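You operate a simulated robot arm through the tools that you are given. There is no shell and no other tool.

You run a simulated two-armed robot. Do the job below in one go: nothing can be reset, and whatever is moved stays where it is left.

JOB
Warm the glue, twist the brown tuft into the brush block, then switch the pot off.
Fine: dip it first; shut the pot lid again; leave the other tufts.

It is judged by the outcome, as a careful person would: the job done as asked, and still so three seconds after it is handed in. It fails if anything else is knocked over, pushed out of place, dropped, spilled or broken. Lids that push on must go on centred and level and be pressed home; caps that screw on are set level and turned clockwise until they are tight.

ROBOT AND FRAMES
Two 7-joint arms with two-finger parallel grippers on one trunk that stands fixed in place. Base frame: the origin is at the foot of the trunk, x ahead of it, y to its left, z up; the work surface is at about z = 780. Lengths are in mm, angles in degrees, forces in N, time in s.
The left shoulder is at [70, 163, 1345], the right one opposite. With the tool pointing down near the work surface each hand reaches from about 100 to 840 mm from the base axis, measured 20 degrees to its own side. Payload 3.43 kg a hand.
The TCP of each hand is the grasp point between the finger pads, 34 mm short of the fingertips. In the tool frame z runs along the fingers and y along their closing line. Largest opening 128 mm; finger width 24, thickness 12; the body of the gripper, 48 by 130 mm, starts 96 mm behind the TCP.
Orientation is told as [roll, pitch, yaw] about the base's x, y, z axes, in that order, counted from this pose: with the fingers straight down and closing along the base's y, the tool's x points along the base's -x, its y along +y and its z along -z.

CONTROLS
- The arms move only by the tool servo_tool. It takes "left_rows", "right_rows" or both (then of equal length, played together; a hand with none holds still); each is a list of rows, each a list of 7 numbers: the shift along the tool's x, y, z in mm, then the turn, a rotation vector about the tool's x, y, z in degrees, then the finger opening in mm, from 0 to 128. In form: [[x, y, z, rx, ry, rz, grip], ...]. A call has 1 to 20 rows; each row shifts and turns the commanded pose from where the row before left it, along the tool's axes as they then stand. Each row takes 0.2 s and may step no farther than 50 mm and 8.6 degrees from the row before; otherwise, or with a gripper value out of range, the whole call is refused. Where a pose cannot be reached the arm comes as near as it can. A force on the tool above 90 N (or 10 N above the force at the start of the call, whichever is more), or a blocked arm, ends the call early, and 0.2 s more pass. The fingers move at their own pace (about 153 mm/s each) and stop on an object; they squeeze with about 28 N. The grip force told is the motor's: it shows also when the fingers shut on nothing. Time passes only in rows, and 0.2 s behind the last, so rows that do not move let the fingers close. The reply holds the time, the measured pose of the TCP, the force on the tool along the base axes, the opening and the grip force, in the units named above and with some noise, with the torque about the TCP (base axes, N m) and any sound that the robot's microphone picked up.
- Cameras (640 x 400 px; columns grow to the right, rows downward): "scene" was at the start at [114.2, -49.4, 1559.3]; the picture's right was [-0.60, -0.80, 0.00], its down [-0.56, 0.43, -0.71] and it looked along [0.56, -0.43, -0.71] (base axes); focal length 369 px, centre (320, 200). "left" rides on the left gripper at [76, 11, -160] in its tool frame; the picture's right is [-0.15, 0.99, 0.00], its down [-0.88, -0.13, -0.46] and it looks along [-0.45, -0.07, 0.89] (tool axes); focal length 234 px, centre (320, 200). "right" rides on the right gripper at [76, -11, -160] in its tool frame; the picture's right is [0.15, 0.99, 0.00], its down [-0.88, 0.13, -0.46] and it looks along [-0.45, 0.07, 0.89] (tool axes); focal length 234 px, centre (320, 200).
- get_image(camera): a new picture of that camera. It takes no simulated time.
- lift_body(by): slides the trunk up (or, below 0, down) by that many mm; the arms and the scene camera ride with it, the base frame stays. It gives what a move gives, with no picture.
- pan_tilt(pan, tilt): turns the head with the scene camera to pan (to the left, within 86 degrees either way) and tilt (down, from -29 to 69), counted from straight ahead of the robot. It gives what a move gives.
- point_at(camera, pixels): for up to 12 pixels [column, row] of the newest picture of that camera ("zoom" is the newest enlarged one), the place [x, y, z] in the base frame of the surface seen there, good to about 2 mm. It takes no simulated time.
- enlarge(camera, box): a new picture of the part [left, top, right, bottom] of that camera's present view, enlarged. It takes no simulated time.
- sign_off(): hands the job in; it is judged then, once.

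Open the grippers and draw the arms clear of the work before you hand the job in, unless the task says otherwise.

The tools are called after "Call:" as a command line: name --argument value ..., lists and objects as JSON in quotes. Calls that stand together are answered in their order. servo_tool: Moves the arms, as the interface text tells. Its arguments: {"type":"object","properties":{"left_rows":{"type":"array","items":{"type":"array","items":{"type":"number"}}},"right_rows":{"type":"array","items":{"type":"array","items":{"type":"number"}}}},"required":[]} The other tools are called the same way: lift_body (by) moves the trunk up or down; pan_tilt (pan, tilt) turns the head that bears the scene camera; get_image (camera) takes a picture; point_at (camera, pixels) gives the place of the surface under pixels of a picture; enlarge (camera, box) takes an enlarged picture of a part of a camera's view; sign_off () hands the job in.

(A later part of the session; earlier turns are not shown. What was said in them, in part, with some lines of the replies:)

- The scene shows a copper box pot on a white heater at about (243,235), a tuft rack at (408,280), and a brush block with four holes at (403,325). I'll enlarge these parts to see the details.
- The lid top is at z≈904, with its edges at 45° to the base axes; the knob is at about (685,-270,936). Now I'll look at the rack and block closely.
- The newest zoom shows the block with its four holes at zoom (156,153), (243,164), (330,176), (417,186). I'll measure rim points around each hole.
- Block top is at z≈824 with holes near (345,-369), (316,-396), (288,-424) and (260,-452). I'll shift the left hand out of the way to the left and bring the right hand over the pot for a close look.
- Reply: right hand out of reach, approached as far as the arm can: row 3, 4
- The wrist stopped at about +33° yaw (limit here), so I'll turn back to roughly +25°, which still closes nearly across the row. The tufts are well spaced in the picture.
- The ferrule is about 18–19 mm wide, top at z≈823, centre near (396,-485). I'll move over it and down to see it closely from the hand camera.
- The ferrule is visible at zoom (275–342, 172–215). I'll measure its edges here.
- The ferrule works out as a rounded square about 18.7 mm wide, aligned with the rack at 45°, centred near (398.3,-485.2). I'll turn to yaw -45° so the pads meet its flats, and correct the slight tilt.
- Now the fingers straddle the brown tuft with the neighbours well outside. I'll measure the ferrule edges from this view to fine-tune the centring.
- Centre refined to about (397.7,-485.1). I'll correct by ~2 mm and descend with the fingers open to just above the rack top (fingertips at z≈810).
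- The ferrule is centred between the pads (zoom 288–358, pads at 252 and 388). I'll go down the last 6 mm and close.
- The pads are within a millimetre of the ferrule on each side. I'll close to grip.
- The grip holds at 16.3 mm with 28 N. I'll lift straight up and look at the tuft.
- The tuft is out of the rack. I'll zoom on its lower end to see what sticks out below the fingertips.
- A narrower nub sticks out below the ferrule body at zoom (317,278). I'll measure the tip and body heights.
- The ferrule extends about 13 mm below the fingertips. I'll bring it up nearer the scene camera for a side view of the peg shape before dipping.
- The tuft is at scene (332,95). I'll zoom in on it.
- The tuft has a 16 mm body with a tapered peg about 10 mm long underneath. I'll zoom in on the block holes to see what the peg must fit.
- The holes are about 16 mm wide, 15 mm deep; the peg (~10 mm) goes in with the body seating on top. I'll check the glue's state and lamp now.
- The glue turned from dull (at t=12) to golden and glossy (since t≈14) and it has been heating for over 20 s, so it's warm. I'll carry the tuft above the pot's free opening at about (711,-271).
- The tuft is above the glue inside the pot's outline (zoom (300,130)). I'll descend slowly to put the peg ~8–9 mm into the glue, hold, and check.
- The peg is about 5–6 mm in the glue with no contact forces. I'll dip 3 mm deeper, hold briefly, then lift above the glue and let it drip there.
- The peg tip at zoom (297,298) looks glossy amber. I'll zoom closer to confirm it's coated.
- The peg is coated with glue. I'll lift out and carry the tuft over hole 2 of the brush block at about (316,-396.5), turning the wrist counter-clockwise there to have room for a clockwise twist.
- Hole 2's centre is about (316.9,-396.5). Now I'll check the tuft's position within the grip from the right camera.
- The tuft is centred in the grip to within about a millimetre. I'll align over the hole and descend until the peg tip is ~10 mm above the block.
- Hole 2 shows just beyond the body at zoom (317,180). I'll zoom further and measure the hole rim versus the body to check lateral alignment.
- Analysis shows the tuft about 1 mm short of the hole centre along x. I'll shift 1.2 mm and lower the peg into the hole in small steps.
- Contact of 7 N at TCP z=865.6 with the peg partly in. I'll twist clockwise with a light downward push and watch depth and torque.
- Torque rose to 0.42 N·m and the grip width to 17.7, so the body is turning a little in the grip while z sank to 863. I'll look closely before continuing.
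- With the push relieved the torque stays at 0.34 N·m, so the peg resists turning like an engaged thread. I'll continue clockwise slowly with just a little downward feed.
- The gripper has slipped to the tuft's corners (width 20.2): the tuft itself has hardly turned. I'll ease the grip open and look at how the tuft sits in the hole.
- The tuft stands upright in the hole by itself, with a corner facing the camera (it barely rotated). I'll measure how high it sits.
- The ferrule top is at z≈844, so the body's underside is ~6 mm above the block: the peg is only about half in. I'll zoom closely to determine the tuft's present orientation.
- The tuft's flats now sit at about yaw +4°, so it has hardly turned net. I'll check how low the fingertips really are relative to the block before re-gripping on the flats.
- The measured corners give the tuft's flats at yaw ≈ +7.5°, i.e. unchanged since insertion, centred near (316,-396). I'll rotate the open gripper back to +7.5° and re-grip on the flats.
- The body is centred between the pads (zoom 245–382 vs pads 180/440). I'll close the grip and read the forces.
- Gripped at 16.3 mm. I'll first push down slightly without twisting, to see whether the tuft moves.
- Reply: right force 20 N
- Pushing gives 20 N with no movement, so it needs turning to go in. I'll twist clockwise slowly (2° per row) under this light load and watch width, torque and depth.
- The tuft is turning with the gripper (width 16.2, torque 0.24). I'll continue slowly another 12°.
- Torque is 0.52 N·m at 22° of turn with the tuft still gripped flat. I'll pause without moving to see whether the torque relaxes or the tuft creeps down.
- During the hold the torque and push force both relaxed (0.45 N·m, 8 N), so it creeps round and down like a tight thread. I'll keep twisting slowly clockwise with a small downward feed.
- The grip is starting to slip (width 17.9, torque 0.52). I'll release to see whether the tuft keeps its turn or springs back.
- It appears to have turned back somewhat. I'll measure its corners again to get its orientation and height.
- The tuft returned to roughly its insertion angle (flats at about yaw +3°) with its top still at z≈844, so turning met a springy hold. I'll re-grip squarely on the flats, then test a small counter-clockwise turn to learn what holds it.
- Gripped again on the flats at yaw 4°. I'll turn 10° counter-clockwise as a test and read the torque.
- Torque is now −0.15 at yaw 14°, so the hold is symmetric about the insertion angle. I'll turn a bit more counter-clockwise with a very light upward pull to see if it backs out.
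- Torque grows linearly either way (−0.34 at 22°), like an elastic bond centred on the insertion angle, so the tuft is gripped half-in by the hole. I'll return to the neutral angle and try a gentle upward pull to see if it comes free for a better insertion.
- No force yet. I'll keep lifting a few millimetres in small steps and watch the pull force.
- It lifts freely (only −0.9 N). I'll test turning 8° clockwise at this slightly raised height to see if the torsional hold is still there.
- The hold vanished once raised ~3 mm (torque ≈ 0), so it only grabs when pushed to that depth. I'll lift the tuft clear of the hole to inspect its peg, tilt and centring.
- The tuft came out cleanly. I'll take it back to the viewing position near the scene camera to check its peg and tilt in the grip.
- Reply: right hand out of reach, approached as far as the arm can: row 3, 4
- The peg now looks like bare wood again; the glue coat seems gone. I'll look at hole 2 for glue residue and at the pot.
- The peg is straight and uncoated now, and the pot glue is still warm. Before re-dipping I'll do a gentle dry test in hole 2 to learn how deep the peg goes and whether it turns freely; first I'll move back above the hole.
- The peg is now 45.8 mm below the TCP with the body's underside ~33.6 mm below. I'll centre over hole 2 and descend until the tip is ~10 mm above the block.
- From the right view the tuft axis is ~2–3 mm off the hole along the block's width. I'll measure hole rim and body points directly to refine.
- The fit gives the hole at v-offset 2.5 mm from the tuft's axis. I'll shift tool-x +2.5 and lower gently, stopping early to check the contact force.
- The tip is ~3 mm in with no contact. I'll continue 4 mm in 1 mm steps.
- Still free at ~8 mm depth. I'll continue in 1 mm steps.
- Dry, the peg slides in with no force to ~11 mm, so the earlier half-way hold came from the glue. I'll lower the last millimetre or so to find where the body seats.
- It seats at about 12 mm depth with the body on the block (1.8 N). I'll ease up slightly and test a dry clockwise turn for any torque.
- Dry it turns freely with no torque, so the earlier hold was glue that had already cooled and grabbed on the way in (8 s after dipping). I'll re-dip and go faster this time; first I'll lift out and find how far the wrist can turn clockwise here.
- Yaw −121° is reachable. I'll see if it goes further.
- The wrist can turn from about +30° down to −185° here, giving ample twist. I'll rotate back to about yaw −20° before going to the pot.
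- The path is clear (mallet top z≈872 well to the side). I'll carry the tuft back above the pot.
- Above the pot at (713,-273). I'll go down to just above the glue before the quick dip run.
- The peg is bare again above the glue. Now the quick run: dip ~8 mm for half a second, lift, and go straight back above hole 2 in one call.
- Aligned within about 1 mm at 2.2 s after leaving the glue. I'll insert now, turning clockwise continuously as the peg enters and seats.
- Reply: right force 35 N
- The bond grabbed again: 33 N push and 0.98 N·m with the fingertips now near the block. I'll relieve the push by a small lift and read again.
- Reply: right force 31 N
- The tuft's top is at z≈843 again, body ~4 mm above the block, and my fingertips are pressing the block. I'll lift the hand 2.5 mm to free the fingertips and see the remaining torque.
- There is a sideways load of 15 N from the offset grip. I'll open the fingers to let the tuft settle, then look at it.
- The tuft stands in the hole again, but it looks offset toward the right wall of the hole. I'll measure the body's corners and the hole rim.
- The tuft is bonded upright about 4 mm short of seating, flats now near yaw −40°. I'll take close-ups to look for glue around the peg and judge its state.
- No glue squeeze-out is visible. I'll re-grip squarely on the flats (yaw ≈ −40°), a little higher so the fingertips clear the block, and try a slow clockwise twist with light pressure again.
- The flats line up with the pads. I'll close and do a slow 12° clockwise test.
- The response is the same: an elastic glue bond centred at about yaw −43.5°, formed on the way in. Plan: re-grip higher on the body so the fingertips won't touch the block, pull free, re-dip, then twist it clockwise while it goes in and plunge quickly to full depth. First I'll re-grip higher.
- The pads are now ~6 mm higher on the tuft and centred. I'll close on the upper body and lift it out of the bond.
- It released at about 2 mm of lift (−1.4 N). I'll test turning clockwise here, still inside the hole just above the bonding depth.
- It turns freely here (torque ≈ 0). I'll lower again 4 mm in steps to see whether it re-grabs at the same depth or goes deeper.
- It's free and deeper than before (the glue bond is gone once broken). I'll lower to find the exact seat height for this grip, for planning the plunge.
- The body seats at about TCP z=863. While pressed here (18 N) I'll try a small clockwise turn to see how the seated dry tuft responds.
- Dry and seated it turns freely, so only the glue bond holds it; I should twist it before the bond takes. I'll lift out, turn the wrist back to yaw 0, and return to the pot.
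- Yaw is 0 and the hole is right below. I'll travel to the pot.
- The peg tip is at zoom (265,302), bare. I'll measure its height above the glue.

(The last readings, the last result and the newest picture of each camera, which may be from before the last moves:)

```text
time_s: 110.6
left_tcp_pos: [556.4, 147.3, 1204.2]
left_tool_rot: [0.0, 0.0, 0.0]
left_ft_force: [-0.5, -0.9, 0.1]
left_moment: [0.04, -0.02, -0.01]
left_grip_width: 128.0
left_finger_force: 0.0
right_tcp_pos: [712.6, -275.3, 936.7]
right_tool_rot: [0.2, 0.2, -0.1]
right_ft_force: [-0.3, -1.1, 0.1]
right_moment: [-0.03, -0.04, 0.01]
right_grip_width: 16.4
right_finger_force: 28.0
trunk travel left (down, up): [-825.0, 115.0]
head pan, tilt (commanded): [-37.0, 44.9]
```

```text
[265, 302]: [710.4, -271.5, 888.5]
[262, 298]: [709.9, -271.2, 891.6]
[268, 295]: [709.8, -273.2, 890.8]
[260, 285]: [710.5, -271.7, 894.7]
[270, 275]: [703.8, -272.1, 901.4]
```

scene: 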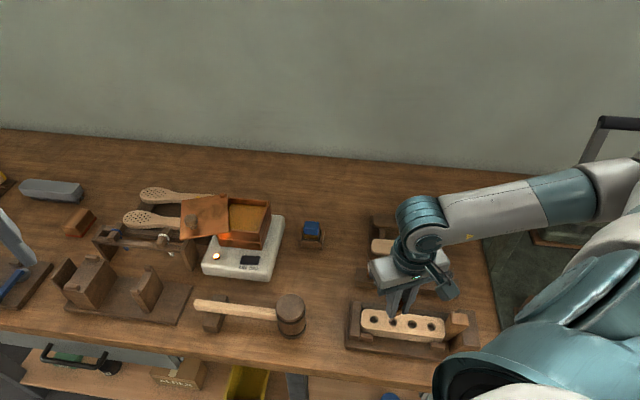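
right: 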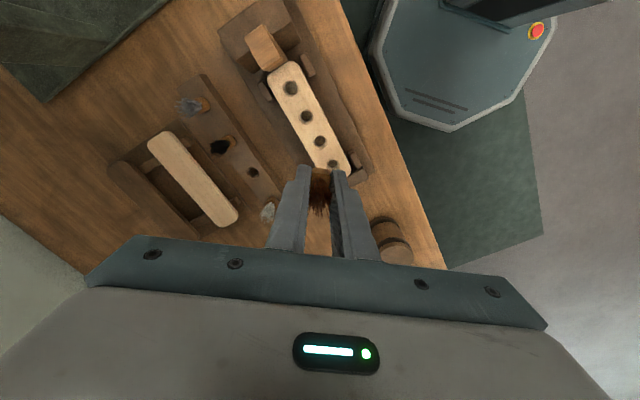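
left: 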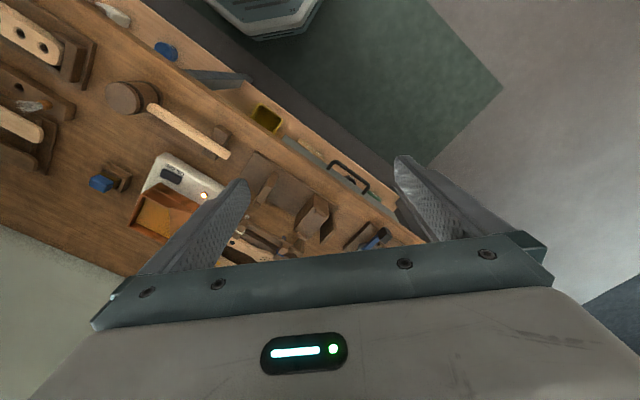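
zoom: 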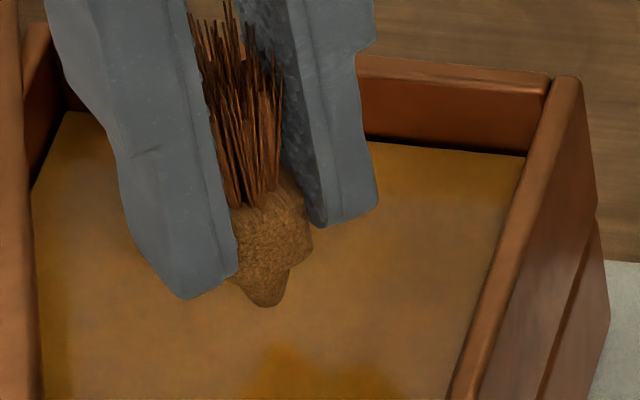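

The tip is ~9 mm above the glue. Quick run again: dip ~8 mm, hold, lift, and return above hole 2.

Call:
servo_tool --right_rows '[[0, 0, 9, 0, 0, 0, 4], [0, 0, 8, 0, 0, 0, 4], [0, 0, 0, 0, 0, 0, 4], [0, 0, 0, 0, 0, 0, 4], [0, 0, -45, 0, 0, 0, 4], [44, -13.8, 9, 0, 0, 0, 4], [44, -13.8, 9, 0, 0, 0, 4], [44, -13.8, 9, 0, 0, 0, 4], [44, -13.8, 9, 0, 0, 0, 4], [44, -13.8, 9, 0, 0, 0, 4], [44, -13.8, 9, 0, 0, 0, 4], [44, -13.8, 9, 0, 0, 0, 4], [44, -13.8, 9, 0, 0, 0, 4], [44, -13.8, 9, 0, 0, 0, 4]]'

Call:
enlarge --camera "right" --box '[292, 130, 352, 190]'

Call:
enlarge --camera "scene" --box '[380, 295, 415, 330]'

```text
time_s: 113.6
left_tcp_pos: [555.3, 147.6, 1206.6]
left_tool_rot: [0.0, -0.1, -0.1]
left_ft_force: [-1.1, -0.8, -0.1]
left_moment: [0.03, -0.05, -0.01]
left_grip_width: 127.9
left_finger_force: 0.1
right_tcp_pos: [313.0, -395.3, 886.7]
right_tool_rot: [0.1, 0.1, -0.2]
right_ft_force: [0.0, -0.2, -0.1]
right_moment: [-0.01, 0.01, -0.01]
right_grip_width: 16.4
right_finger_force: 28.5
trunk travel left (down, up): [-825.0, 115.0]
head pan, tilt (commanded): [-37.0, 44.9]
```

```text
6.67 times, centred on (322, 160) of right
```

zoom: 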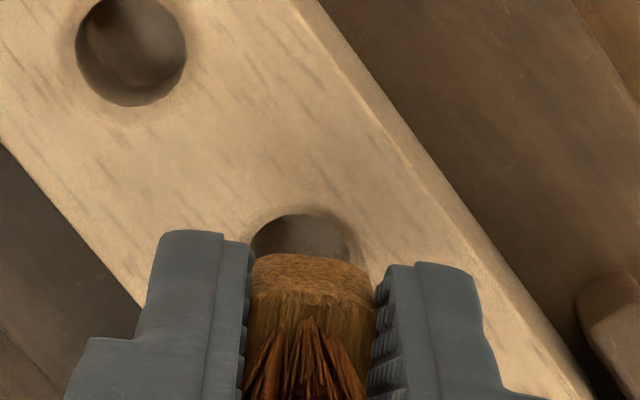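

```text
11.43 times, centred on (398, 312) of scene
```

zoom: 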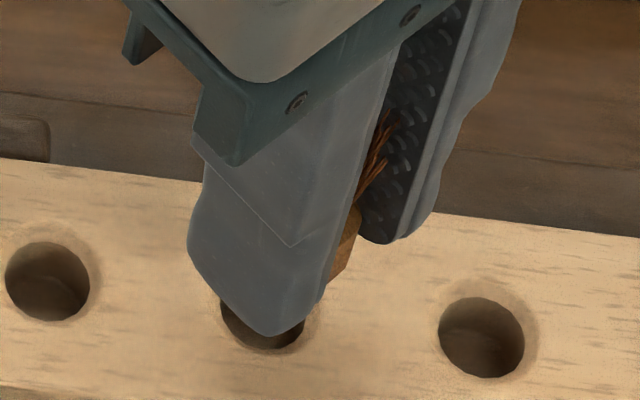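

The hand reads ~3.5 mm short in x right after the fast move (probably still settling). I'll lower 6 mm with one settling row and check.

Call:
servo_tool --right_rows '[[0, 0, 6, 0, 0, 0, 4]]'

Call:
enlarge --camera "right" --box '[292, 130, 352, 190]'

```text
time_s: 114.0
left_tcp_pos: [556.5, 146.2, 1205.5]
left_tool_rot: [0.1, 0.0, 0.1]
left_ft_force: [-0.1, 0.7, -0.5]
left_moment: [0.0, -0.01, 0.01]
left_grip_width: 128.3
left_finger_force: 0.2
right_tcp_pos: [315.4, -394.9, 880.7]
right_tool_rot: [0.1, 0.2, -0.3]
right_ft_force: [0.4, -1.0, -0.7]
right_moment: [0.0, -0.01, -0.02]
right_grip_width: 16.5
right_finger_force: 28.1
trunk travel left (down, up): [-825.0, 115.0]
head pan, tilt (commanded): [-37.0, 44.9]
```

```text
6.67 times, centred on (322, 160) of right
```

zoom: 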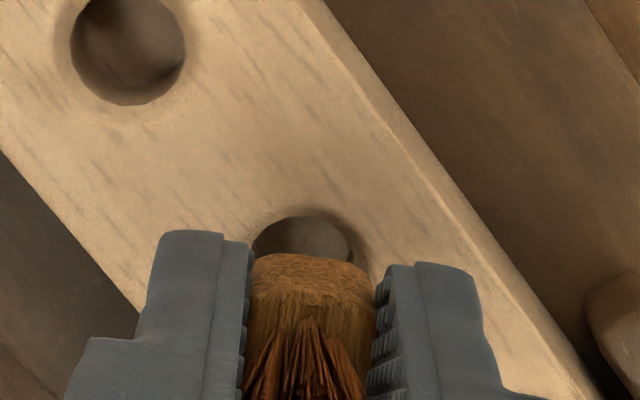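

Settled and aligned within ~0.5 mm. I'll enter ~4 mm and start twisting clockwise there, then check the torque.

Call:
servo_tool --right_rows '[[0, 0, 5, 0, 0, 0, 4], [0, 0, 4.6, 0, 0, 8.4, 4], [0, 0, 0, 0, 0, 8.4, 4], [0, 0, 0, 0, 0, 8.4, 4], [0, 0, 0, 0, 0, 8.4, 4]]'

```text
time_s: 115.2
left_tcp_pos: [554.8, 147.1, 1203.3]
left_tool_rot: [0.0, 0.0, 0.1]
left_ft_force: [-0.1, 0.0, 0.1]
left_moment: [0.0, 0.01, -0.04]
left_grip_width: 128.2
left_finger_force: 0.1
right_tcp_pos: [316.5, -396.5, 870.6]
right_tool_rot: [0.0, 0.2, -33.8]
right_ft_force: [-0.2, -0.5, -0.5]
right_moment: [0.02, 0.0, -0.02]
right_grip_width: 16.4
right_finger_force: 28.4
trunk travel left (down, up): [-825.0, 115.0]
head pan, tilt (commanded): [-37.0, 44.9]
```

At ~4 mm depth it's still free (torque −0.02) 3.8 s after the dip, so the bond depends on depth. I'll twist another ~90° clockwise here, then plunge quickly to the seat while still turning.

Call:
servo_tool --right_rows '[[0, 0, 0.2, 0, 0, 8.4, 4], [0, 0, 0.2, 0, 0, 8.4, 4], [0, 0, 0.2, 0, 0, 8.4, 4], [0, 0, 0.2, 0, 0, 8.4, 4], [0, 0, 0.2, 0, 0, 8.4, 4], [0, 0, 0, 0, 0, 8.4, 4], [0, 0, 0, 0, 0, 8.4, 4], [0, 0, -1, 0, 0, 8.4, 4], [0, 0, -1.5, 0, 0, 8.4, 4], [0, 0, 10.5, 0, 0, 8.4, 4], [0, 0, 0, 0, 0, 4, 4]]'

Call:
enlarge --camera "right" --box '[292, 140, 352, 200]'

Call:
enlarge --camera "scene" --box '[380, 295, 415, 330]'

```text
time_s: 117.6
left_tcp_pos: [556.0, 148.2, 1204.8]
left_tool_rot: [-0.1, 0.1, 0.0]
left_ft_force: [0.4, 0.8, 0.5]
left_moment: [0.0, 0.0, -0.04]
left_grip_width: 128.1
left_finger_force: 0.1
right_tcp_pos: [316.2, -396.3, 863.7]
right_tool_rot: [-0.1, 0.0, -122.0]
right_ft_force: [1.1, 1.7, 16.1]
right_moment: [-0.01, 0.05, 0.08]
right_grip_width: 16.3
right_finger_force: 27.8
trunk travel left (down, up): [-825.0, 115.0]
head pan, tilt (commanded): [-37.0, 44.9]
```

```text
6.67 times, centred on (322, 170) of right
```

zoom: 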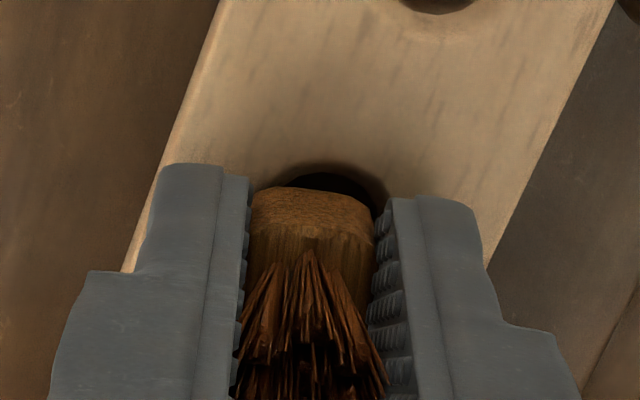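

```text
11.43 times, centred on (398, 312) of scene
```

zoom: 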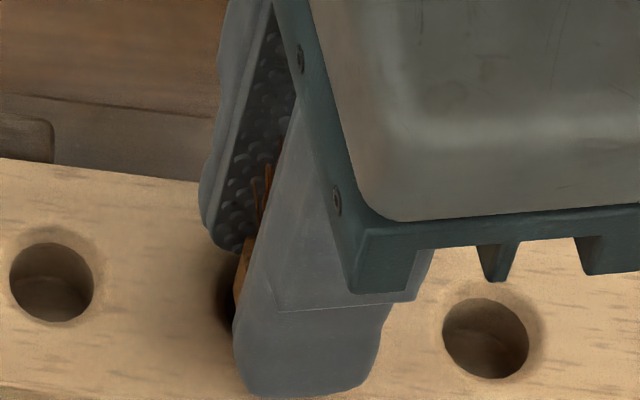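

Fz is 16 N at the seat height with the tuft still square in the grip (16.3 mm): this time it went fully home. I'll check whether it's bonded by twisting a further 12° slowly.

Call:
servo_tool --right_rows '[[0, 0, 0, 0, 0, 4, 4], [0, 0, 0, 0, 0, 4, 4], [0, 0, 0, 0, 0, 4, 4]]'

```text
time_s: 118.4
left_tcp_pos: [555.8, 148.6, 1204.5]
left_tool_rot: [-0.1, -0.1, 0.0]
left_ft_force: [-1.1, 0.4, -0.6]
left_moment: [0.0, 0.02, 0.01]
left_grip_width: 128.3
left_finger_force: 0.0
right_tcp_pos: [317.1, -396.4, 862.5]
right_tool_rot: [-0.1, 0.0, -133.8]
right_ft_force: [5.1, 0.8, 21.5]
right_moment: [-0.03, -0.1, 0.35]
right_grip_width: 16.5
right_finger_force: 28.3
trunk travel left (down, up): [-825.0, 115.0]
head pan, tilt (commanded): [-37.0, 44.9]
```

It's bonded now at the seat (torque 0.35, centred near yaw −119°). I'll relax the twist back to neutral and open the fingers without lifting, then inspect.

Call:
servo_tool --right_rows '[[0, 0, 0, 0, 0, -5, 4], [0, 0, -0.5, 0, 0, -5, 4], [0, 0, 0, 0, 0, -4.5, 4], [0, 0, 0, 0, 0, 0, 22], [0, 0, 0, 0, 0, 0, 34], [0, 0, 0, 0, 0, 0, 34]]'

Call:
enlarge --camera "scene" --box '[380, 295, 415, 330]'

Call:
enlarge --camera "right" --box '[292, 140, 352, 200]'

Call:
point_at --camera "zoom" --pixels '[[310, 195], [310, 210], [280, 215], [345, 220], [310, 240], [270, 240], [360, 245], [310, 185], [300, 178], [330, 188]]'

```text
time_s: 119.8
left_tcp_pos: [556.1, 147.1, 1204.1]
left_tool_rot: [0.1, 0.0, 0.0]
left_ft_force: [0.1, -0.6, -1.4]
left_moment: [-0.02, -0.03, 0.0]
left_grip_width: 127.9
left_finger_force: 0.2
right_tcp_pos: [316.5, -395.8, 862.2]
right_tool_rot: [-0.2, 0.0, -119.2]
right_ft_force: [0.0, -0.9, 0.5]
right_moment: [0.01, 0.0, 0.01]
right_grip_width: 33.9
right_finger_force: 0.0
trunk travel left (down, up): [-825.0, 115.0]
head pan, tilt (commanded): [-37.0, 44.9]
```

```text
11.43 times, centred on (398, 312) of scene
```

zoom: 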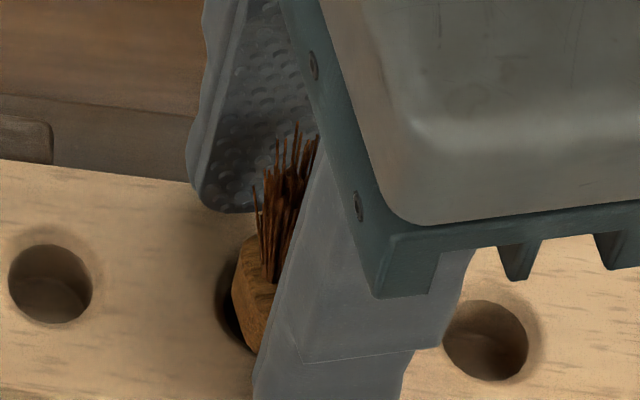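

```text
6.67 times, centred on (322, 170) of right
```

zoom: 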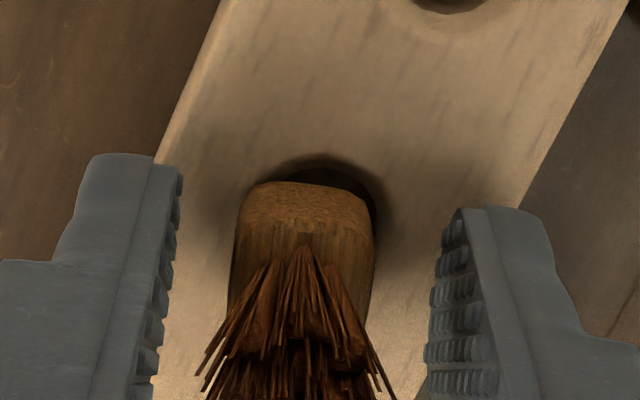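

```text
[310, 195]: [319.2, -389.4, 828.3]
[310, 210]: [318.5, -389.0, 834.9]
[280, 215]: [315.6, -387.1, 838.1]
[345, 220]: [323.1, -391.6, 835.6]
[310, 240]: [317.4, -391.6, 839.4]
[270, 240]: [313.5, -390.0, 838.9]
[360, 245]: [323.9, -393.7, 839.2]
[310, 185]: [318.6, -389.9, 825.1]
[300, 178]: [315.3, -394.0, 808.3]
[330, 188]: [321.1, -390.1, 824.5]
```

The body now sits on the block (top z≈839, underside ≈825), turned about 110° clockwise in the hole and held. I'll raise the open gripper straight up and look at it.

Call:
servo_tool --right_rows '[[0, 0, -8, 0, 0, 0, 34], [0, 0, -20, 0, 0, 0, 34], [0, 0, -35, 0, 0, 0, 34], [0, 0, -45, 0, 0, 0, 34], [0, 0, -30, 0, 0, 0, 34]]'

Call:
enlarge --camera "scene" --box '[360, 290, 450, 350]'

Call:
enlarge --camera "scene" --box '[380, 298, 410, 328]'

Call:
get_image --camera "scene"

```text
time_s: 121.0
left_tcp_pos: [555.3, 146.9, 1204.0]
left_tool_rot: [0.0, -0.1, 0.0]
left_ft_force: [0.5, -0.3, -0.1]
left_moment: [-0.04, 0.02, -0.01]
left_grip_width: 128.0
left_finger_force: 0.1
right_tcp_pos: [316.5, -398.1, 998.9]
right_tool_rot: [-0.1, 0.0, -119.3]
right_ft_force: [0.5, -0.1, -0.6]
right_moment: [-0.02, -0.01, -0.01]
right_grip_width: 34.1
right_finger_force: 0.0
trunk travel left (down, up): [-825.0, 115.0]
head pan, tilt (commanded): [-37.0, 44.9]
```

```text
6.67 times, centred on (405, 320) of scene
```

zoom: 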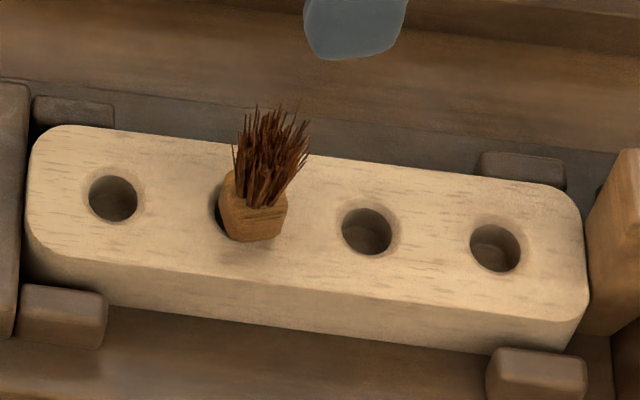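

```text
13.33 times, centred on (395, 313) of scene
```

zoom: 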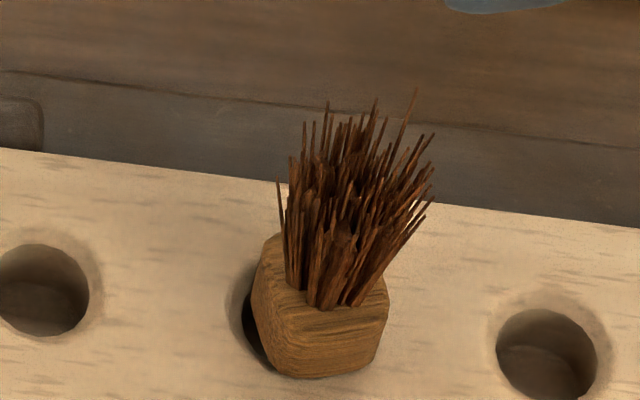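

```text
taken
```

scene: 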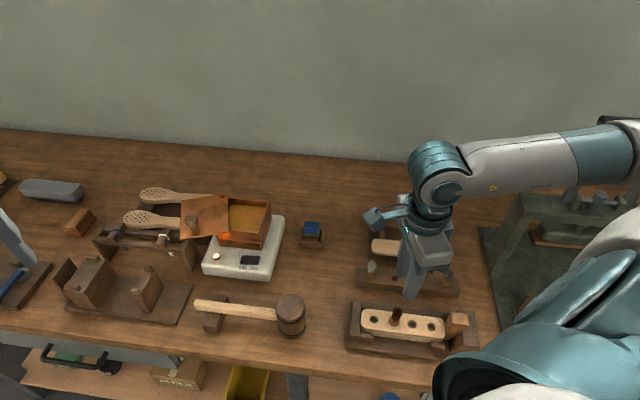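

The brown tuft stands upright, seated on the block in hole 2. I'll measure its position relative to the hole and its level.

Call:
point_at --camera "zoom" --pixels '[[268, 245], [262, 280], [290, 320], [330, 318], [375, 305], [384, 290], [300, 370], [340, 372], [375, 350], [262, 320], [245, 310], [255, 355]]'

Call:
enlarge --camera "right" --box '[280, 60, 400, 180]'

```text
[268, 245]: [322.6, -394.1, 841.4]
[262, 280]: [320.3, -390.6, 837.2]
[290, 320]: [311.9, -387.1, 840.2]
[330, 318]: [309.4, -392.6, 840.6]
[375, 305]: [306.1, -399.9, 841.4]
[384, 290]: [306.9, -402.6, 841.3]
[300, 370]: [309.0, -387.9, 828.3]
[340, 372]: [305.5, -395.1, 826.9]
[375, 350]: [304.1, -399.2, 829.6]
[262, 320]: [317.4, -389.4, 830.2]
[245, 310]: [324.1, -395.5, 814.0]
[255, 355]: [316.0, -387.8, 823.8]
```

```text
3.33 times, centred on (340, 120) of right
```

zoom: 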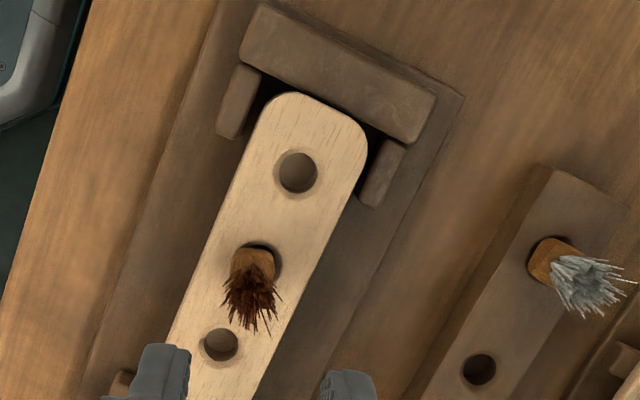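

The tuft is level (corner tops within ~1 mm) and centred to about 1 mm in the hole. Next I'll close the pot lid: turn to yaw −70° and travel above the lid knob.

Call:
servo_tool --right_rows '[[0, 0, -2, 0, 0, -8.2, 50], [0, 0, -2, 0, 0, -8.2, 50], [0, 0, -2, 0, 0, -8.2, 50], [0, 0, 0, 0, 0, -8.2, 50], [0, 0, 0, 0, 0, -8.2, 50], [0, 0, 0, 0, 0, -8.2, 50], [8, 48.6, 0, 0, 0, 0, 50], [8, 48.6, 0, 0, 0, 0, 50], [8, 48.6, 0, 0, 0, 0, 50], [8, 48.6, 0, 0, 0, 0, 50], [8, 48.6, 0, 0, 0, 0, 50], [8, 48.6, 0, 0, 0, 0, 50], [8, 48.6, 0, 0, 0, 0, 50], [8, 48.6, 0, 0, 0, 0, 50], [8, 48.6, 0, 0, 0, 0, 50], [8, 48.6, 0, 0, 0, 0, 50], [0, 0, 0, 0, 0, 0, 50]]'

Call:
get_image --camera "right"

Call:
enlarge --camera "right" --box '[250, 90, 410, 240]'

Call:
enlarge --camera "scene" --box '[175, 150, 295, 270]'

```text
time_s: 124.6
left_tcp_pos: [555.0, 146.3, 1204.7]
left_tool_rot: [0.0, 0.0, -0.1]
left_ft_force: [-0.5, -0.2, 0.3]
left_moment: [0.01, 0.0, 0.02]
left_grip_width: 128.0
left_finger_force: 0.0
right_tcp_pos: [748.4, -157.4, 1006.9]
right_tool_rot: [-0.1, 0.2, -70.0]
right_ft_force: [0.1, -0.6, -0.6]
right_moment: [-0.01, -0.01, 0.01]
right_grip_width: 50.0
right_finger_force: 0.0
trunk travel left (down, up): [-825.0, 115.0]
head pan, tilt (commanded): [-37.0, 44.9]
```

```text
taken
```

right: 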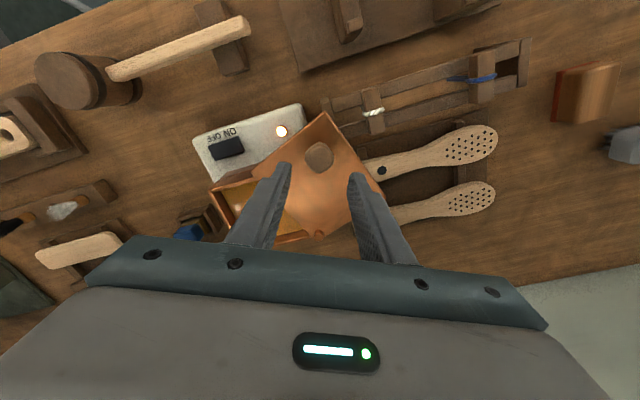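

```text
2.67 times, centred on (330, 165) of right
```

zoom: 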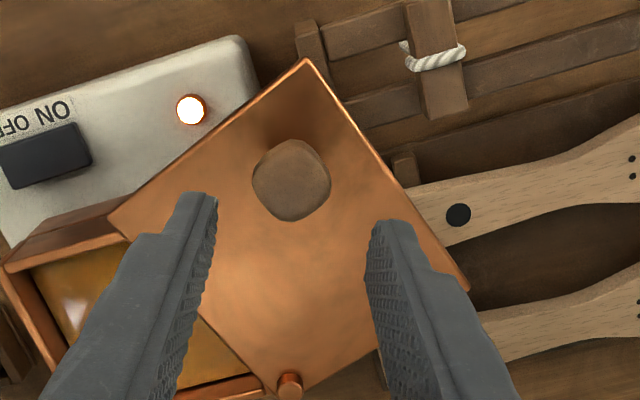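

```text
3.33 times, centred on (235, 210) of scene
```

zoom: 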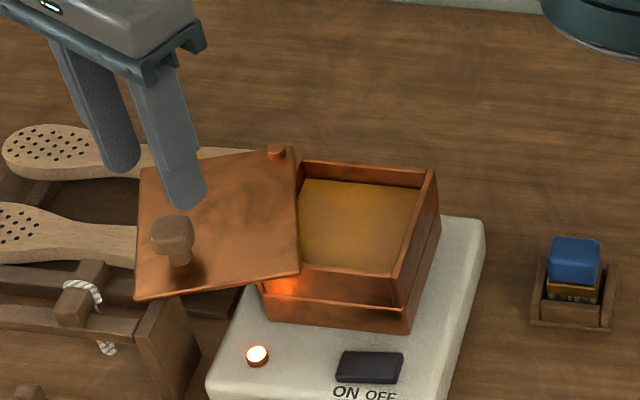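

The knob is at right (318,155). I'll measure it.

Call:
point_at --camera "right" --pixels '[[318, 156], [307, 156], [330, 156], [318, 146], [319, 167], [318, 233]]'

```text
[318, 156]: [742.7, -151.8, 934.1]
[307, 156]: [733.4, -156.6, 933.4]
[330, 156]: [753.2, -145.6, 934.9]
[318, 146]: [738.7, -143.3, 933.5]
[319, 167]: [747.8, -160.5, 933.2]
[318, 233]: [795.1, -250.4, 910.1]
```

The knob centre is about (743,-152), so the lid must swing back ~70° about the pin. I'll centre over it, lower around it and narrow to a loose straddle.

Call:
servo_tool --right_rows '[[7, -3, 15, 0, 0, 0, 60], [0, 0, 22, 0, 0, 0, 60], [0, 0, 22, 0, 0, 0, 60], [0, 0, 0, 0, 0, 0, 38], [0, 0, 0, 0, 0, 0, 36], [0, 0, 0, 0, 0, 0, 36]]'

Call:
enlarge --camera "right" --box '[240, 90, 420, 260]'

```text
time_s: 126.0
left_tcp_pos: [556.8, 147.1, 1204.0]
left_tool_rot: [0.0, 0.0, 0.0]
left_ft_force: [-0.1, 0.2, -0.1]
left_moment: [-0.01, 0.0, 0.0]
left_grip_width: 128.0
left_finger_force: 0.0
right_tcp_pos: [741.1, -147.7, 946.8]
right_tool_rot: [-0.1, 0.2, -70.1]
right_ft_force: [-0.3, 0.1, -0.5]
right_moment: [-0.04, 0.02, 0.01]
right_grip_width: 35.8
right_finger_force: 0.1
trunk travel left (down, up): [-825.0, 115.0]
head pan, tilt (commanded): [-37.0, 44.9]
```

```text
2.35 times, centred on (330, 175) of right
```

zoom: 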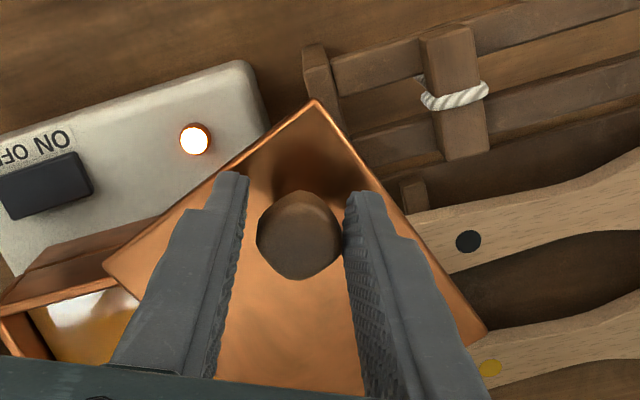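

The knob is between the fingers. I'll swing the lid back counter-clockwise about the pin, first ~40°, and check.

Call:
servo_tool --right_rows '[[-4.2, -8, 0, 0, 0, -4, 36], [-3.2, -11.84, 0, 0, 0, -6, 36], [-2.15, -11.84, 0, 0, 0, -6, 36], [-2.15, -11.84, 0, 0, 0, -6, 36], [-2.15, -11.84, 0, 0, 0, -6, 36], [-2.15, -11.84, 0, 0, 0, -6, 36], [-2.15, -11.84, 0, 0, 0, -6, 36]]'

Call:
enlarge --camera "right" --box '[240, 90, 420, 260]'

Call:
enlarge --camera "scene" --box '[175, 150, 295, 270]'

```text
time_s: 127.6
left_tcp_pos: [556.2, 146.1, 1204.0]
left_tool_rot: [0.1, 0.1, -0.1]
left_ft_force: [-0.1, -0.3, 0.7]
left_moment: [0.04, -0.05, -0.01]
left_grip_width: 128.1
left_finger_force: 0.0
right_tcp_pos: [689.1, -212.4, 946.2]
right_tool_rot: [0.1, 0.2, -30.0]
right_ft_force: [0.4, -0.5, 0.4]
right_moment: [0.04, 0.0, -0.01]
right_grip_width: 35.9
right_finger_force: 0.0
trunk travel left (down, up): [-825.0, 115.0]
head pan, tilt (commanded): [-37.0, 44.9]
```

```text
2.35 times, centred on (330, 175) of right
```

zoom: 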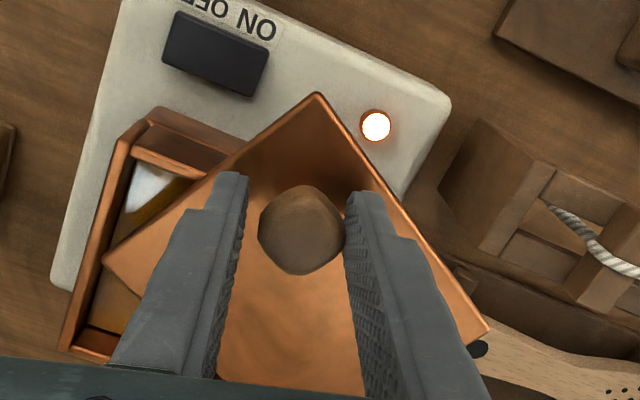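

```text
3.33 times, centred on (235, 210) of scene
```

zoom: 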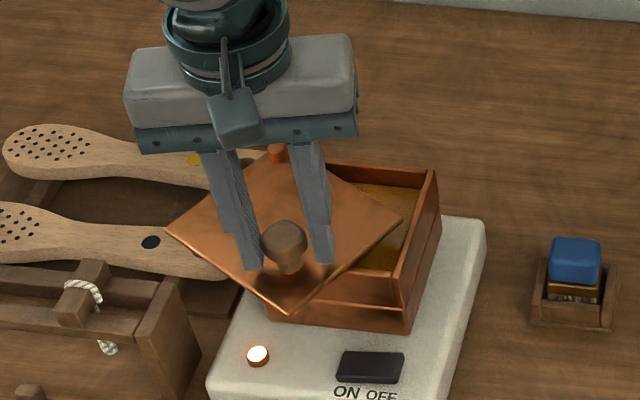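

The lid is following well. I'll swing another 24°, then check before the last bit.

Call:
servo_tool --right_rows '[[-2.15, -11.84, 0, 0, 0, -6, 36], [-2.15, -11.84, 0, 0, 0, -6, 36], [-2.15, -11.84, 0, 0, 0, -6, 36], [-2.15, -11.84, 0, 0, 0, -6, 36]]'

Call:
enlarge --camera "right" --box '[240, 90, 420, 260]'

Call:
enlarge --camera "scene" --box '[190, 160, 300, 280]'

```text
time_s: 128.6
left_tcp_pos: [556.5, 145.7, 1204.4]
left_tool_rot: [0.0, 0.0, 0.0]
left_ft_force: [-0.7, -0.3, -0.1]
left_moment: [0.03, 0.01, 0.02]
left_grip_width: 127.9
left_finger_force: 0.0
right_tcp_pos: [680.6, -259.0, 946.0]
right_tool_rot: [0.2, 0.3, -5.9]
right_ft_force: [0.5, 0.1, -0.5]
right_moment: [0.01, -0.02, -0.01]
right_grip_width: 36.3
right_finger_force: 0.0
trunk travel left (down, up): [-825.0, 115.0]
head pan, tilt (commanded): [-37.0, 44.9]
```

```text
2.35 times, centred on (330, 175) of right
```

zoom: 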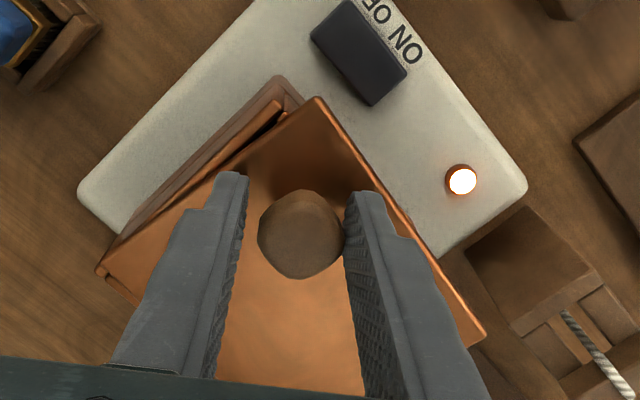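

```text
3.33 times, centred on (245, 220) of scene
```

zoom: 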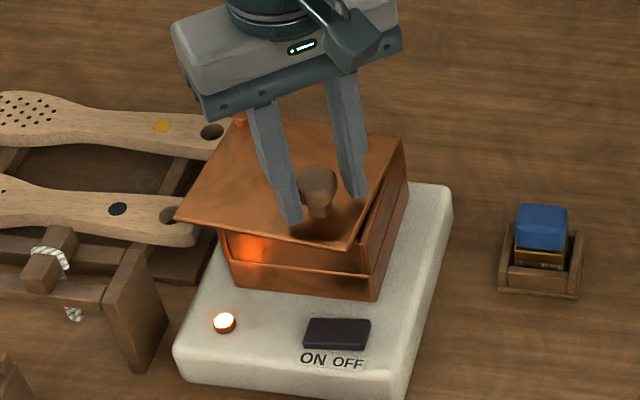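

About 7° remain. I'll push 6° more in two small rows and check the force and edges.

Call:
servo_tool --right_rows '[[-0.92, -5.95, 0, 0, 0, -3, 36], [-0.92, -5.95, 0, 0, 0, -3, 36]]'

Call:
enlarge --camera "scene" --box '[200, 185, 290, 285]'

Call:
enlarge --camera "right" --box '[240, 90, 420, 260]'

```text
time_s: 129.2
left_tcp_pos: [557.1, 147.1, 1205.0]
left_tool_rot: [0.0, 0.0, 0.0]
left_ft_force: [0.0, -0.3, 0.0]
left_moment: [0.05, 0.0, 0.02]
left_grip_width: 127.9
left_finger_force: 0.0
right_tcp_pos: [681.7, -270.8, 945.7]
right_tool_rot: [0.2, 0.2, 0.0]
right_ft_force: [-0.4, 0.7, 0.7]
right_moment: [0.01, -0.03, -0.01]
right_grip_width: 36.0
right_finger_force: 0.0
trunk travel left (down, up): [-825.0, 115.0]
head pan, tilt (commanded): [-37.0, 44.9]
```

```text
4.00 times, centred on (245, 235) of scene
```

zoom: 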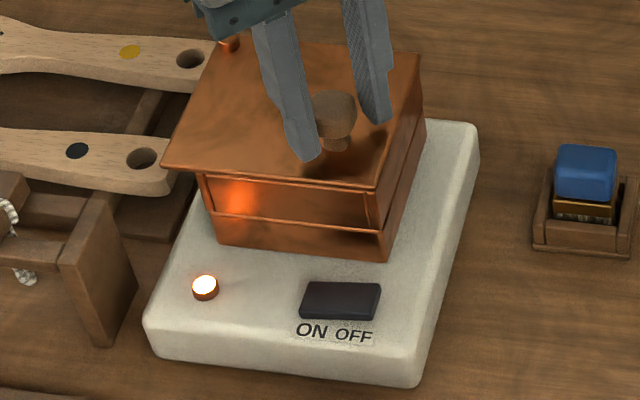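

```text
2.35 times, centred on (330, 175) of right
```

zoom: 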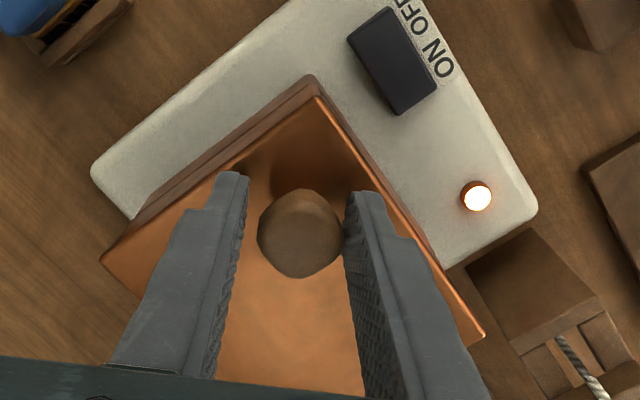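

The lid's corners match the starting picture almost exactly (front-right at (375,187)). I'll nudge 1° more gently to feel for the stop.

Call:
servo_tool --right_rows '[[-0.3, -2, 0, 0, 0, -1, 36], [0, 0, 0, 0, 0, 0, 36]]'

Call:
enlarge --camera "scene" --box '[200, 185, 290, 285]'

Call:
point_at --camera "zoom" --pixels '[[418, 58], [372, 184], [170, 162], [300, 182], [300, 178], [400, 110], [215, 168], [360, 188]]'

```text
time_s: 129.8
left_tcp_pos: [555.9, 147.2, 1203.6]
left_tool_rot: [0.0, -0.1, 0.0]
left_ft_force: [-0.5, 0.0, -0.6]
left_moment: [0.04, -0.03, -0.01]
left_grip_width: 128.0
left_finger_force: 0.1
right_tcp_pos: [680.8, -270.8, 947.0]
right_tool_rot: [0.1, 0.1, 1.0]
right_ft_force: [0.6, 1.5, 0.4]
right_moment: [0.03, 0.0, -0.01]
right_grip_width: 36.6
right_finger_force: 0.3
trunk travel left (down, up): [-825.0, 115.0]
head pan, tilt (commanded): [-37.0, 44.9]
```

```text
4.00 times, centred on (245, 235) of scene
```

zoom: 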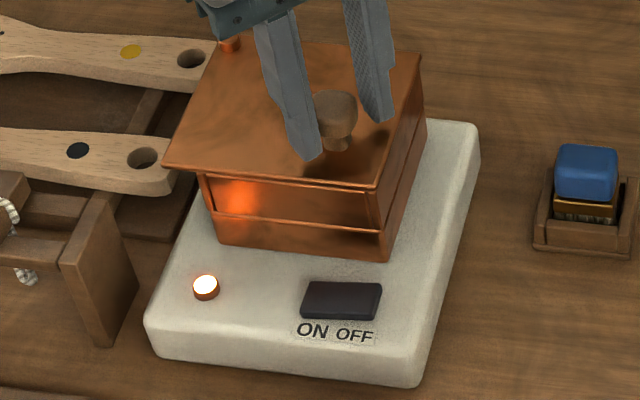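

```text
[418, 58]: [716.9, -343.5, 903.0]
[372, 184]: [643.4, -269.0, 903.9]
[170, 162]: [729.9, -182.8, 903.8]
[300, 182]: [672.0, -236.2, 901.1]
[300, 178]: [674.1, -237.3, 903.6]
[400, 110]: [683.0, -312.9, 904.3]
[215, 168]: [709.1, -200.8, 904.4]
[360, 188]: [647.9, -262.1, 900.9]
```

The lid corners now read the same as at the start (e.g. (643,-269), (730,-183)). One more 1 mm nudge to confirm it's against its stop.

Call:
servo_tool --right_rows '[[0, -1, 0, 0, 0, 0, 36], [0, 0, 0, 0, 0, 0, 36]]'

```text
time_s: 130.4
left_tcp_pos: [556.5, 147.2, 1204.2]
left_tool_rot: [0.0, 0.1, 0.1]
left_ft_force: [0.0, -0.4, 0.3]
left_moment: [-0.02, 0.01, 0.0]
left_grip_width: 128.1
left_finger_force: 0.0
right_tcp_pos: [680.9, -271.8, 946.4]
right_tool_rot: [0.0, 0.1, 1.0]
right_ft_force: [0.4, 2.9, -2.1]
right_moment: [0.08, -0.02, 0.02]
right_grip_width: 37.8
right_finger_force: 1.6
trunk travel left (down, up): [-825.0, 115.0]
head pan, tilt (commanded): [-37.0, 44.9]
```

The finger is being pushed back (width 37.8, 2.9 N), so the lid is against its closed stop. I'll back off, open, and rise.

Call:
servo_tool --right_rows '[[0, 3.5, 0, 0, 0, 0, 44], [0, 0, 0, 0, 0, 0, 60], [0, 0, -15, 0, 0, 0, 60], [0, 0, -45, 0, 0, 0, 60]]'

Call:
enlarge --camera "scene" --box '[200, 185, 290, 285]'

Call:
point_at --camera "zoom" --pixels '[[418, 58], [372, 184], [170, 162], [332, 100]]'

```text
time_s: 131.4
left_tcp_pos: [556.6, 146.6, 1204.1]
left_tool_rot: [0.0, 0.0, -0.1]
left_ft_force: [0.2, 0.5, 0.0]
left_moment: [-0.03, 0.0, -0.04]
left_grip_width: 128.1
left_finger_force: 0.0
right_tcp_pos: [681.7, -269.1, 1006.2]
right_tool_rot: [0.1, 0.2, 1.0]
right_ft_force: [0.0, -0.4, -0.1]
right_moment: [0.01, 0.01, 0.03]
right_grip_width: 60.1
right_finger_force: 0.1
trunk travel left (down, up): [-825.0, 115.0]
head pan, tilt (commanded): [-37.0, 44.9]
```

```text
4.00 times, centred on (245, 235) of scene
```

zoom: 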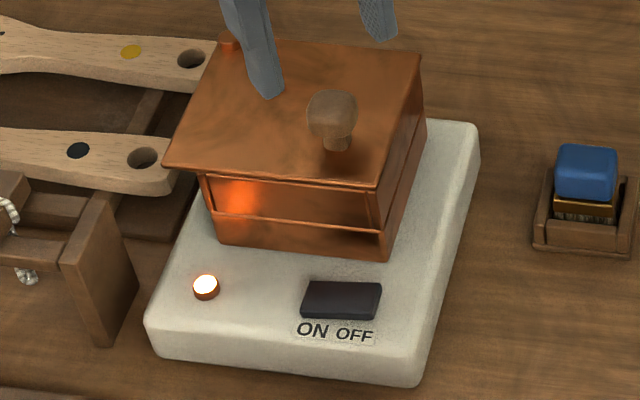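

```text
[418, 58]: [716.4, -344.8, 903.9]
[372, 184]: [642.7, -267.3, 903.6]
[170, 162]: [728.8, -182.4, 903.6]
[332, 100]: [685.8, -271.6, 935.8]
```

The lid is shut as at the start. Now for the switch: close the fingers, turn to yaw −45° and hover above the OFF end at about (622,-238).

Call:
servo_tool --right_rows '[[0, 0, 0, 0, 0, 7.67, 30], [0, 0, 0, 0, 0, 7.67, 0], [0, 0, 0, 0, 0, 7.67, 0], [0, 0, 0, 0, 0, 7.67, 0], [0, 0, 0, 0, 0, 7.67, 0], [0, 0, 0, 0, 0, 7.67, 0], [32, -10.4, 0, 0, 0, 0, 0], [32, -10.4, 0, 0, 0, 0, 0], [0, 0, 40, 0, 0, 0, 0], [0, 0, 40, 0, 0, 0, 0], [0, 0, 0, 0, 0, 0, 0]]'

Call:
enlarge --camera "right" --box '[260, 110, 430, 240]'

Call:
enlarge --camera "scene" --box '[380, 298, 410, 328]'

```text
time_s: 133.8
left_tcp_pos: [555.0, 147.2, 1204.6]
left_tool_rot: [0.0, 0.1, 0.0]
left_ft_force: [-0.2, -0.4, 0.1]
left_moment: [0.01, -0.04, -0.01]
left_grip_width: 128.0
left_finger_force: 0.0
right_tcp_pos: [620.3, -237.7, 925.2]
right_tool_rot: [0.0, 0.2, -45.1]
right_ft_force: [-0.6, -1.0, 1.1]
right_moment: [-0.01, 0.0, -0.02]
right_grip_width: 0.0
right_finger_force: 28.7
trunk travel left (down, up): [-825.0, 115.0]
head pan, tilt (commanded): [-37.0, 44.9]
```

```text
3.08 times, centred on (345, 175) of right
```

zoom: 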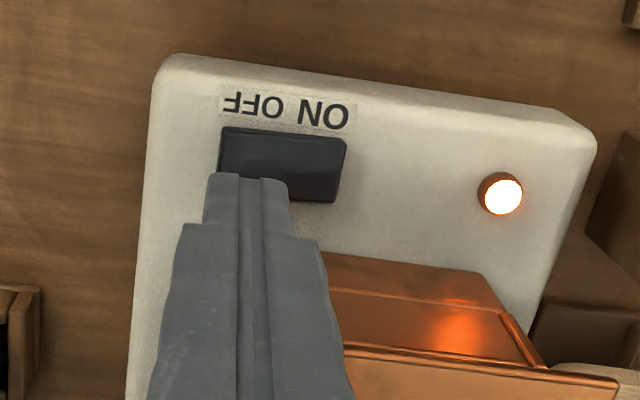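

```text
13.33 times, centred on (395, 313) of scene
```

zoom: 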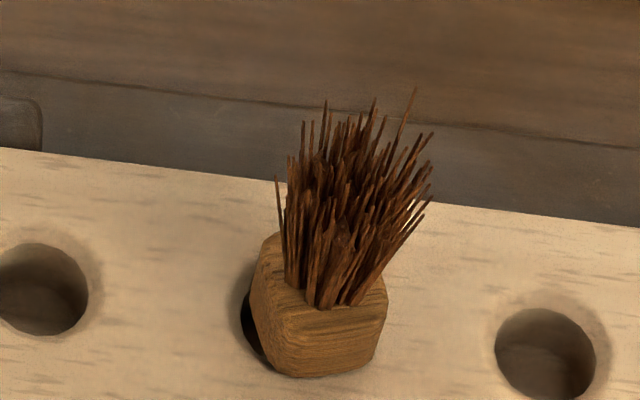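

The tuft is unchanged. The fingertips are over the OFF end; I'll press it down in small steps.

Call:
servo_tool --right_rows '[[0, 0, 20, 0, 0, 0, 0], [0, 0, 20, 0, 0, 0, 0], [0, 0, 6, 0, 0, 0, 0], [0, 0, 4, 0, 0, 0, 0], [0, 0, 3, 0, 0, 0, 0], [0, 0, 2, 0, 0, 0, 0], [0, 0, 2, 0, 0, 0, 0], [0, 0, 1, 0, 0, 0, 0]]'

Call:
enlarge --camera "scene" --box '[200, 210, 300, 290]'

```text
time_s: 135.6
left_tcp_pos: [555.7, 146.1, 1205.0]
left_tool_rot: [0.0, 0.0, 0.0]
left_ft_force: [-0.4, -1.0, 1.0]
left_moment: [0.03, 0.0, -0.02]
left_grip_width: 128.1
left_finger_force: 0.0
right_tcp_pos: [620.2, -237.4, 868.9]
right_tool_rot: [0.1, 0.2, -45.1]
right_ft_force: [-0.4, -0.8, 1.1]
right_moment: [0.0, 0.01, -0.03]
right_grip_width: 0.2
right_finger_force: 28.3
trunk travel left (down, up): [-825.0, 115.0]
head pan, tilt (commanded): [-37.0, 44.9]
```

```text
5.00 times, centred on (250, 250) of scene
```

zoom: 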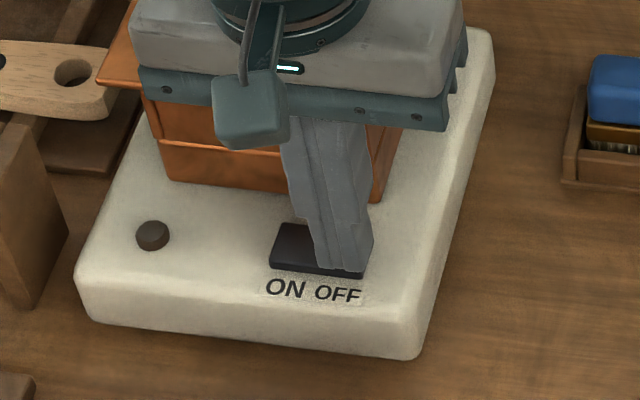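

The lamp at zoom (152,235) is dark: the pot is off. I'll rise straight up and confirm it stays off.

Call:
servo_tool --right_rows '[[0, 0, 0.7, 0, 0, 0, 0], [0, 0, -20, 0, 0, 0, 0], [0, 0, -40, 0, 0, 0, 0], [0, 0, -45, 0, 0, 0, 0], [0, 0, -45, 0, 0, 0, 0]]'

Call:
enlarge --camera "scene" --box '[190, 185, 300, 290]'

```text
time_s: 136.8
left_tcp_pos: [556.6, 147.1, 1203.9]
left_tool_rot: [0.1, 0.0, 0.0]
left_ft_force: [0.3, 0.0, -0.1]
left_moment: [0.01, -0.04, -0.02]
left_grip_width: 128.2
left_finger_force: 0.1
right_tcp_pos: [621.7, -240.2, 1017.7]
right_tool_rot: [-0.2, 0.1, -45.2]
right_ft_force: [-0.2, -0.5, -0.5]
right_moment: [0.0, 0.0, 0.01]
right_grip_width: 0.0
right_finger_force: 28.2
trunk travel left (down, up): [-825.0, 115.0]
head pan, tilt (commanded): [-37.0, 44.9]
```

```text
3.81 times, centred on (245, 238) of scene
```

zoom: 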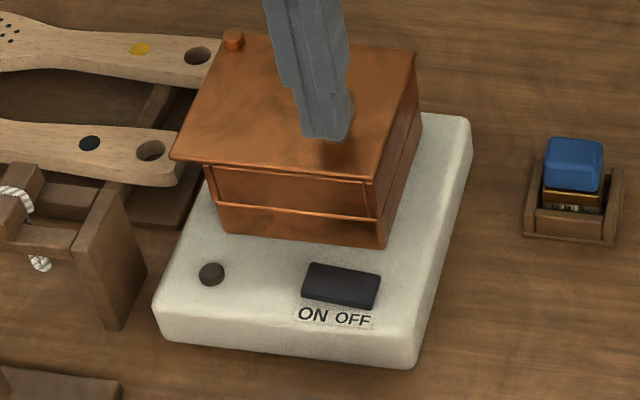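

The lamp is dark, the rocker is on OFF, and the lid is shut. I'll open the right gripper and draw the arm up and clear to the right.

Call:
servo_tool --right_rows '[[0, 0, -40, 0, 0, 0, 0], [0, 0, -40, 0, 0, 0, 40], [0.2, -40.6, -20, 0, 0, 0, 80], [0.2, -40.6, -20, 0, 0, 0, 128], [0.2, -40.6, -20, 0, 0, 0, 128], [0.2, -40.6, -20, 0, 0, 0, 128], [0.2, -40.6, -20, 0, 0, 0, 128], [0, 0, 0, 0, 0, 0, 128]]'

Call:
get_image --camera "scene"

Call:
enlarge --camera "scene" --box '[335, 205, 485, 360]'

Call:
enlarge --camera "scene" --box '[90, 170, 310, 340]'

```text
time_s: 138.6
left_tcp_pos: [556.7, 147.7, 1203.0]
left_tool_rot: [-0.1, 0.1, 0.0]
left_ft_force: [-1.1, 0.4, 0.2]
left_moment: [0.0, 0.01, 0.01]
left_grip_width: 128.0
left_finger_force: 0.0
right_tcp_pos: [480.3, -382.4, 1196.2]
right_tool_rot: [-0.1, 0.2, -45.2]
right_ft_force: [0.5, -0.2, 1.7]
right_moment: [-0.05, 0.04, -0.01]
right_grip_width: 128.0
right_finger_force: 0.0
trunk travel left (down, up): [-825.0, 115.0]
head pan, tilt (commanded): [-37.0, 44.9]
```

```text
taken
```

scene: 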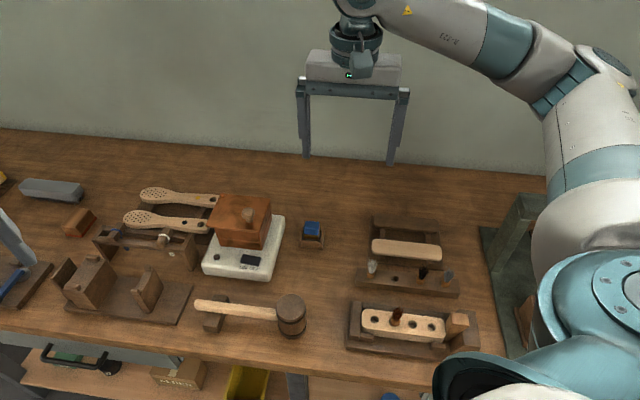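

```text
2.58 times, centred on (410, 282) of scene
```

zoom: 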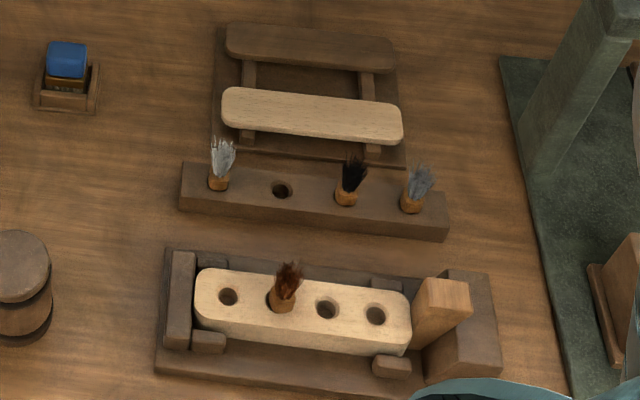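

```text
2.35 times, centred on (200, 255) of scene
```

zoom: 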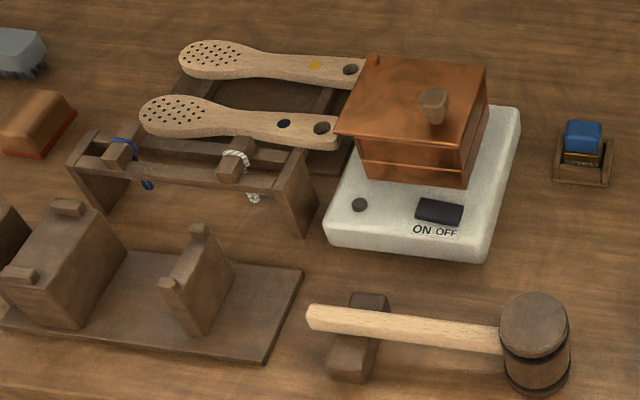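

All is in place: the brown tuft is seated in hole 2, the other three tufts are untouched in the rack, the lid is shut, the lamp is dark, and both grippers are open and clear. I'll hand the job in.

Call:
sign_off

```text
The job is handed in.
```

The brown tuft is dipped, twisted and seated in the brush block, and the pot is shut and switched off. I can't confirm whether the twist meets whatever "tight" means here.

- **Glue:** I switched the pot on and it heated for about two minutes. The glue turned golden and glossy before I dipped anything.
- **Tuft:** It is in the second hole from the left. It sits level with its body resting on the block, within about 1 mm of the hole's centre. I turned it about 110° clockwise in the hole, then pressed it home and gave it a light extra twist (0.35 N·m). The glue now holds it at that depth and angle.
- **Failed tries:** The first two insertions failed because the glue grabbed about 4 mm short of full depth, too firmly to twist further. I pulled the tuft out and re-dipped it each time. I saw no glue marks around the hole after the first pull-out, and did not look specifically after the second.
- **Pot:** The lid is swung back against its stop in its starting position. The switch is on OFF and the lamp is dark.
- **Everything else:** The other three tufts are untouched in the rack, and I saw nothing else moved. Both grippers are open and clear of the work.
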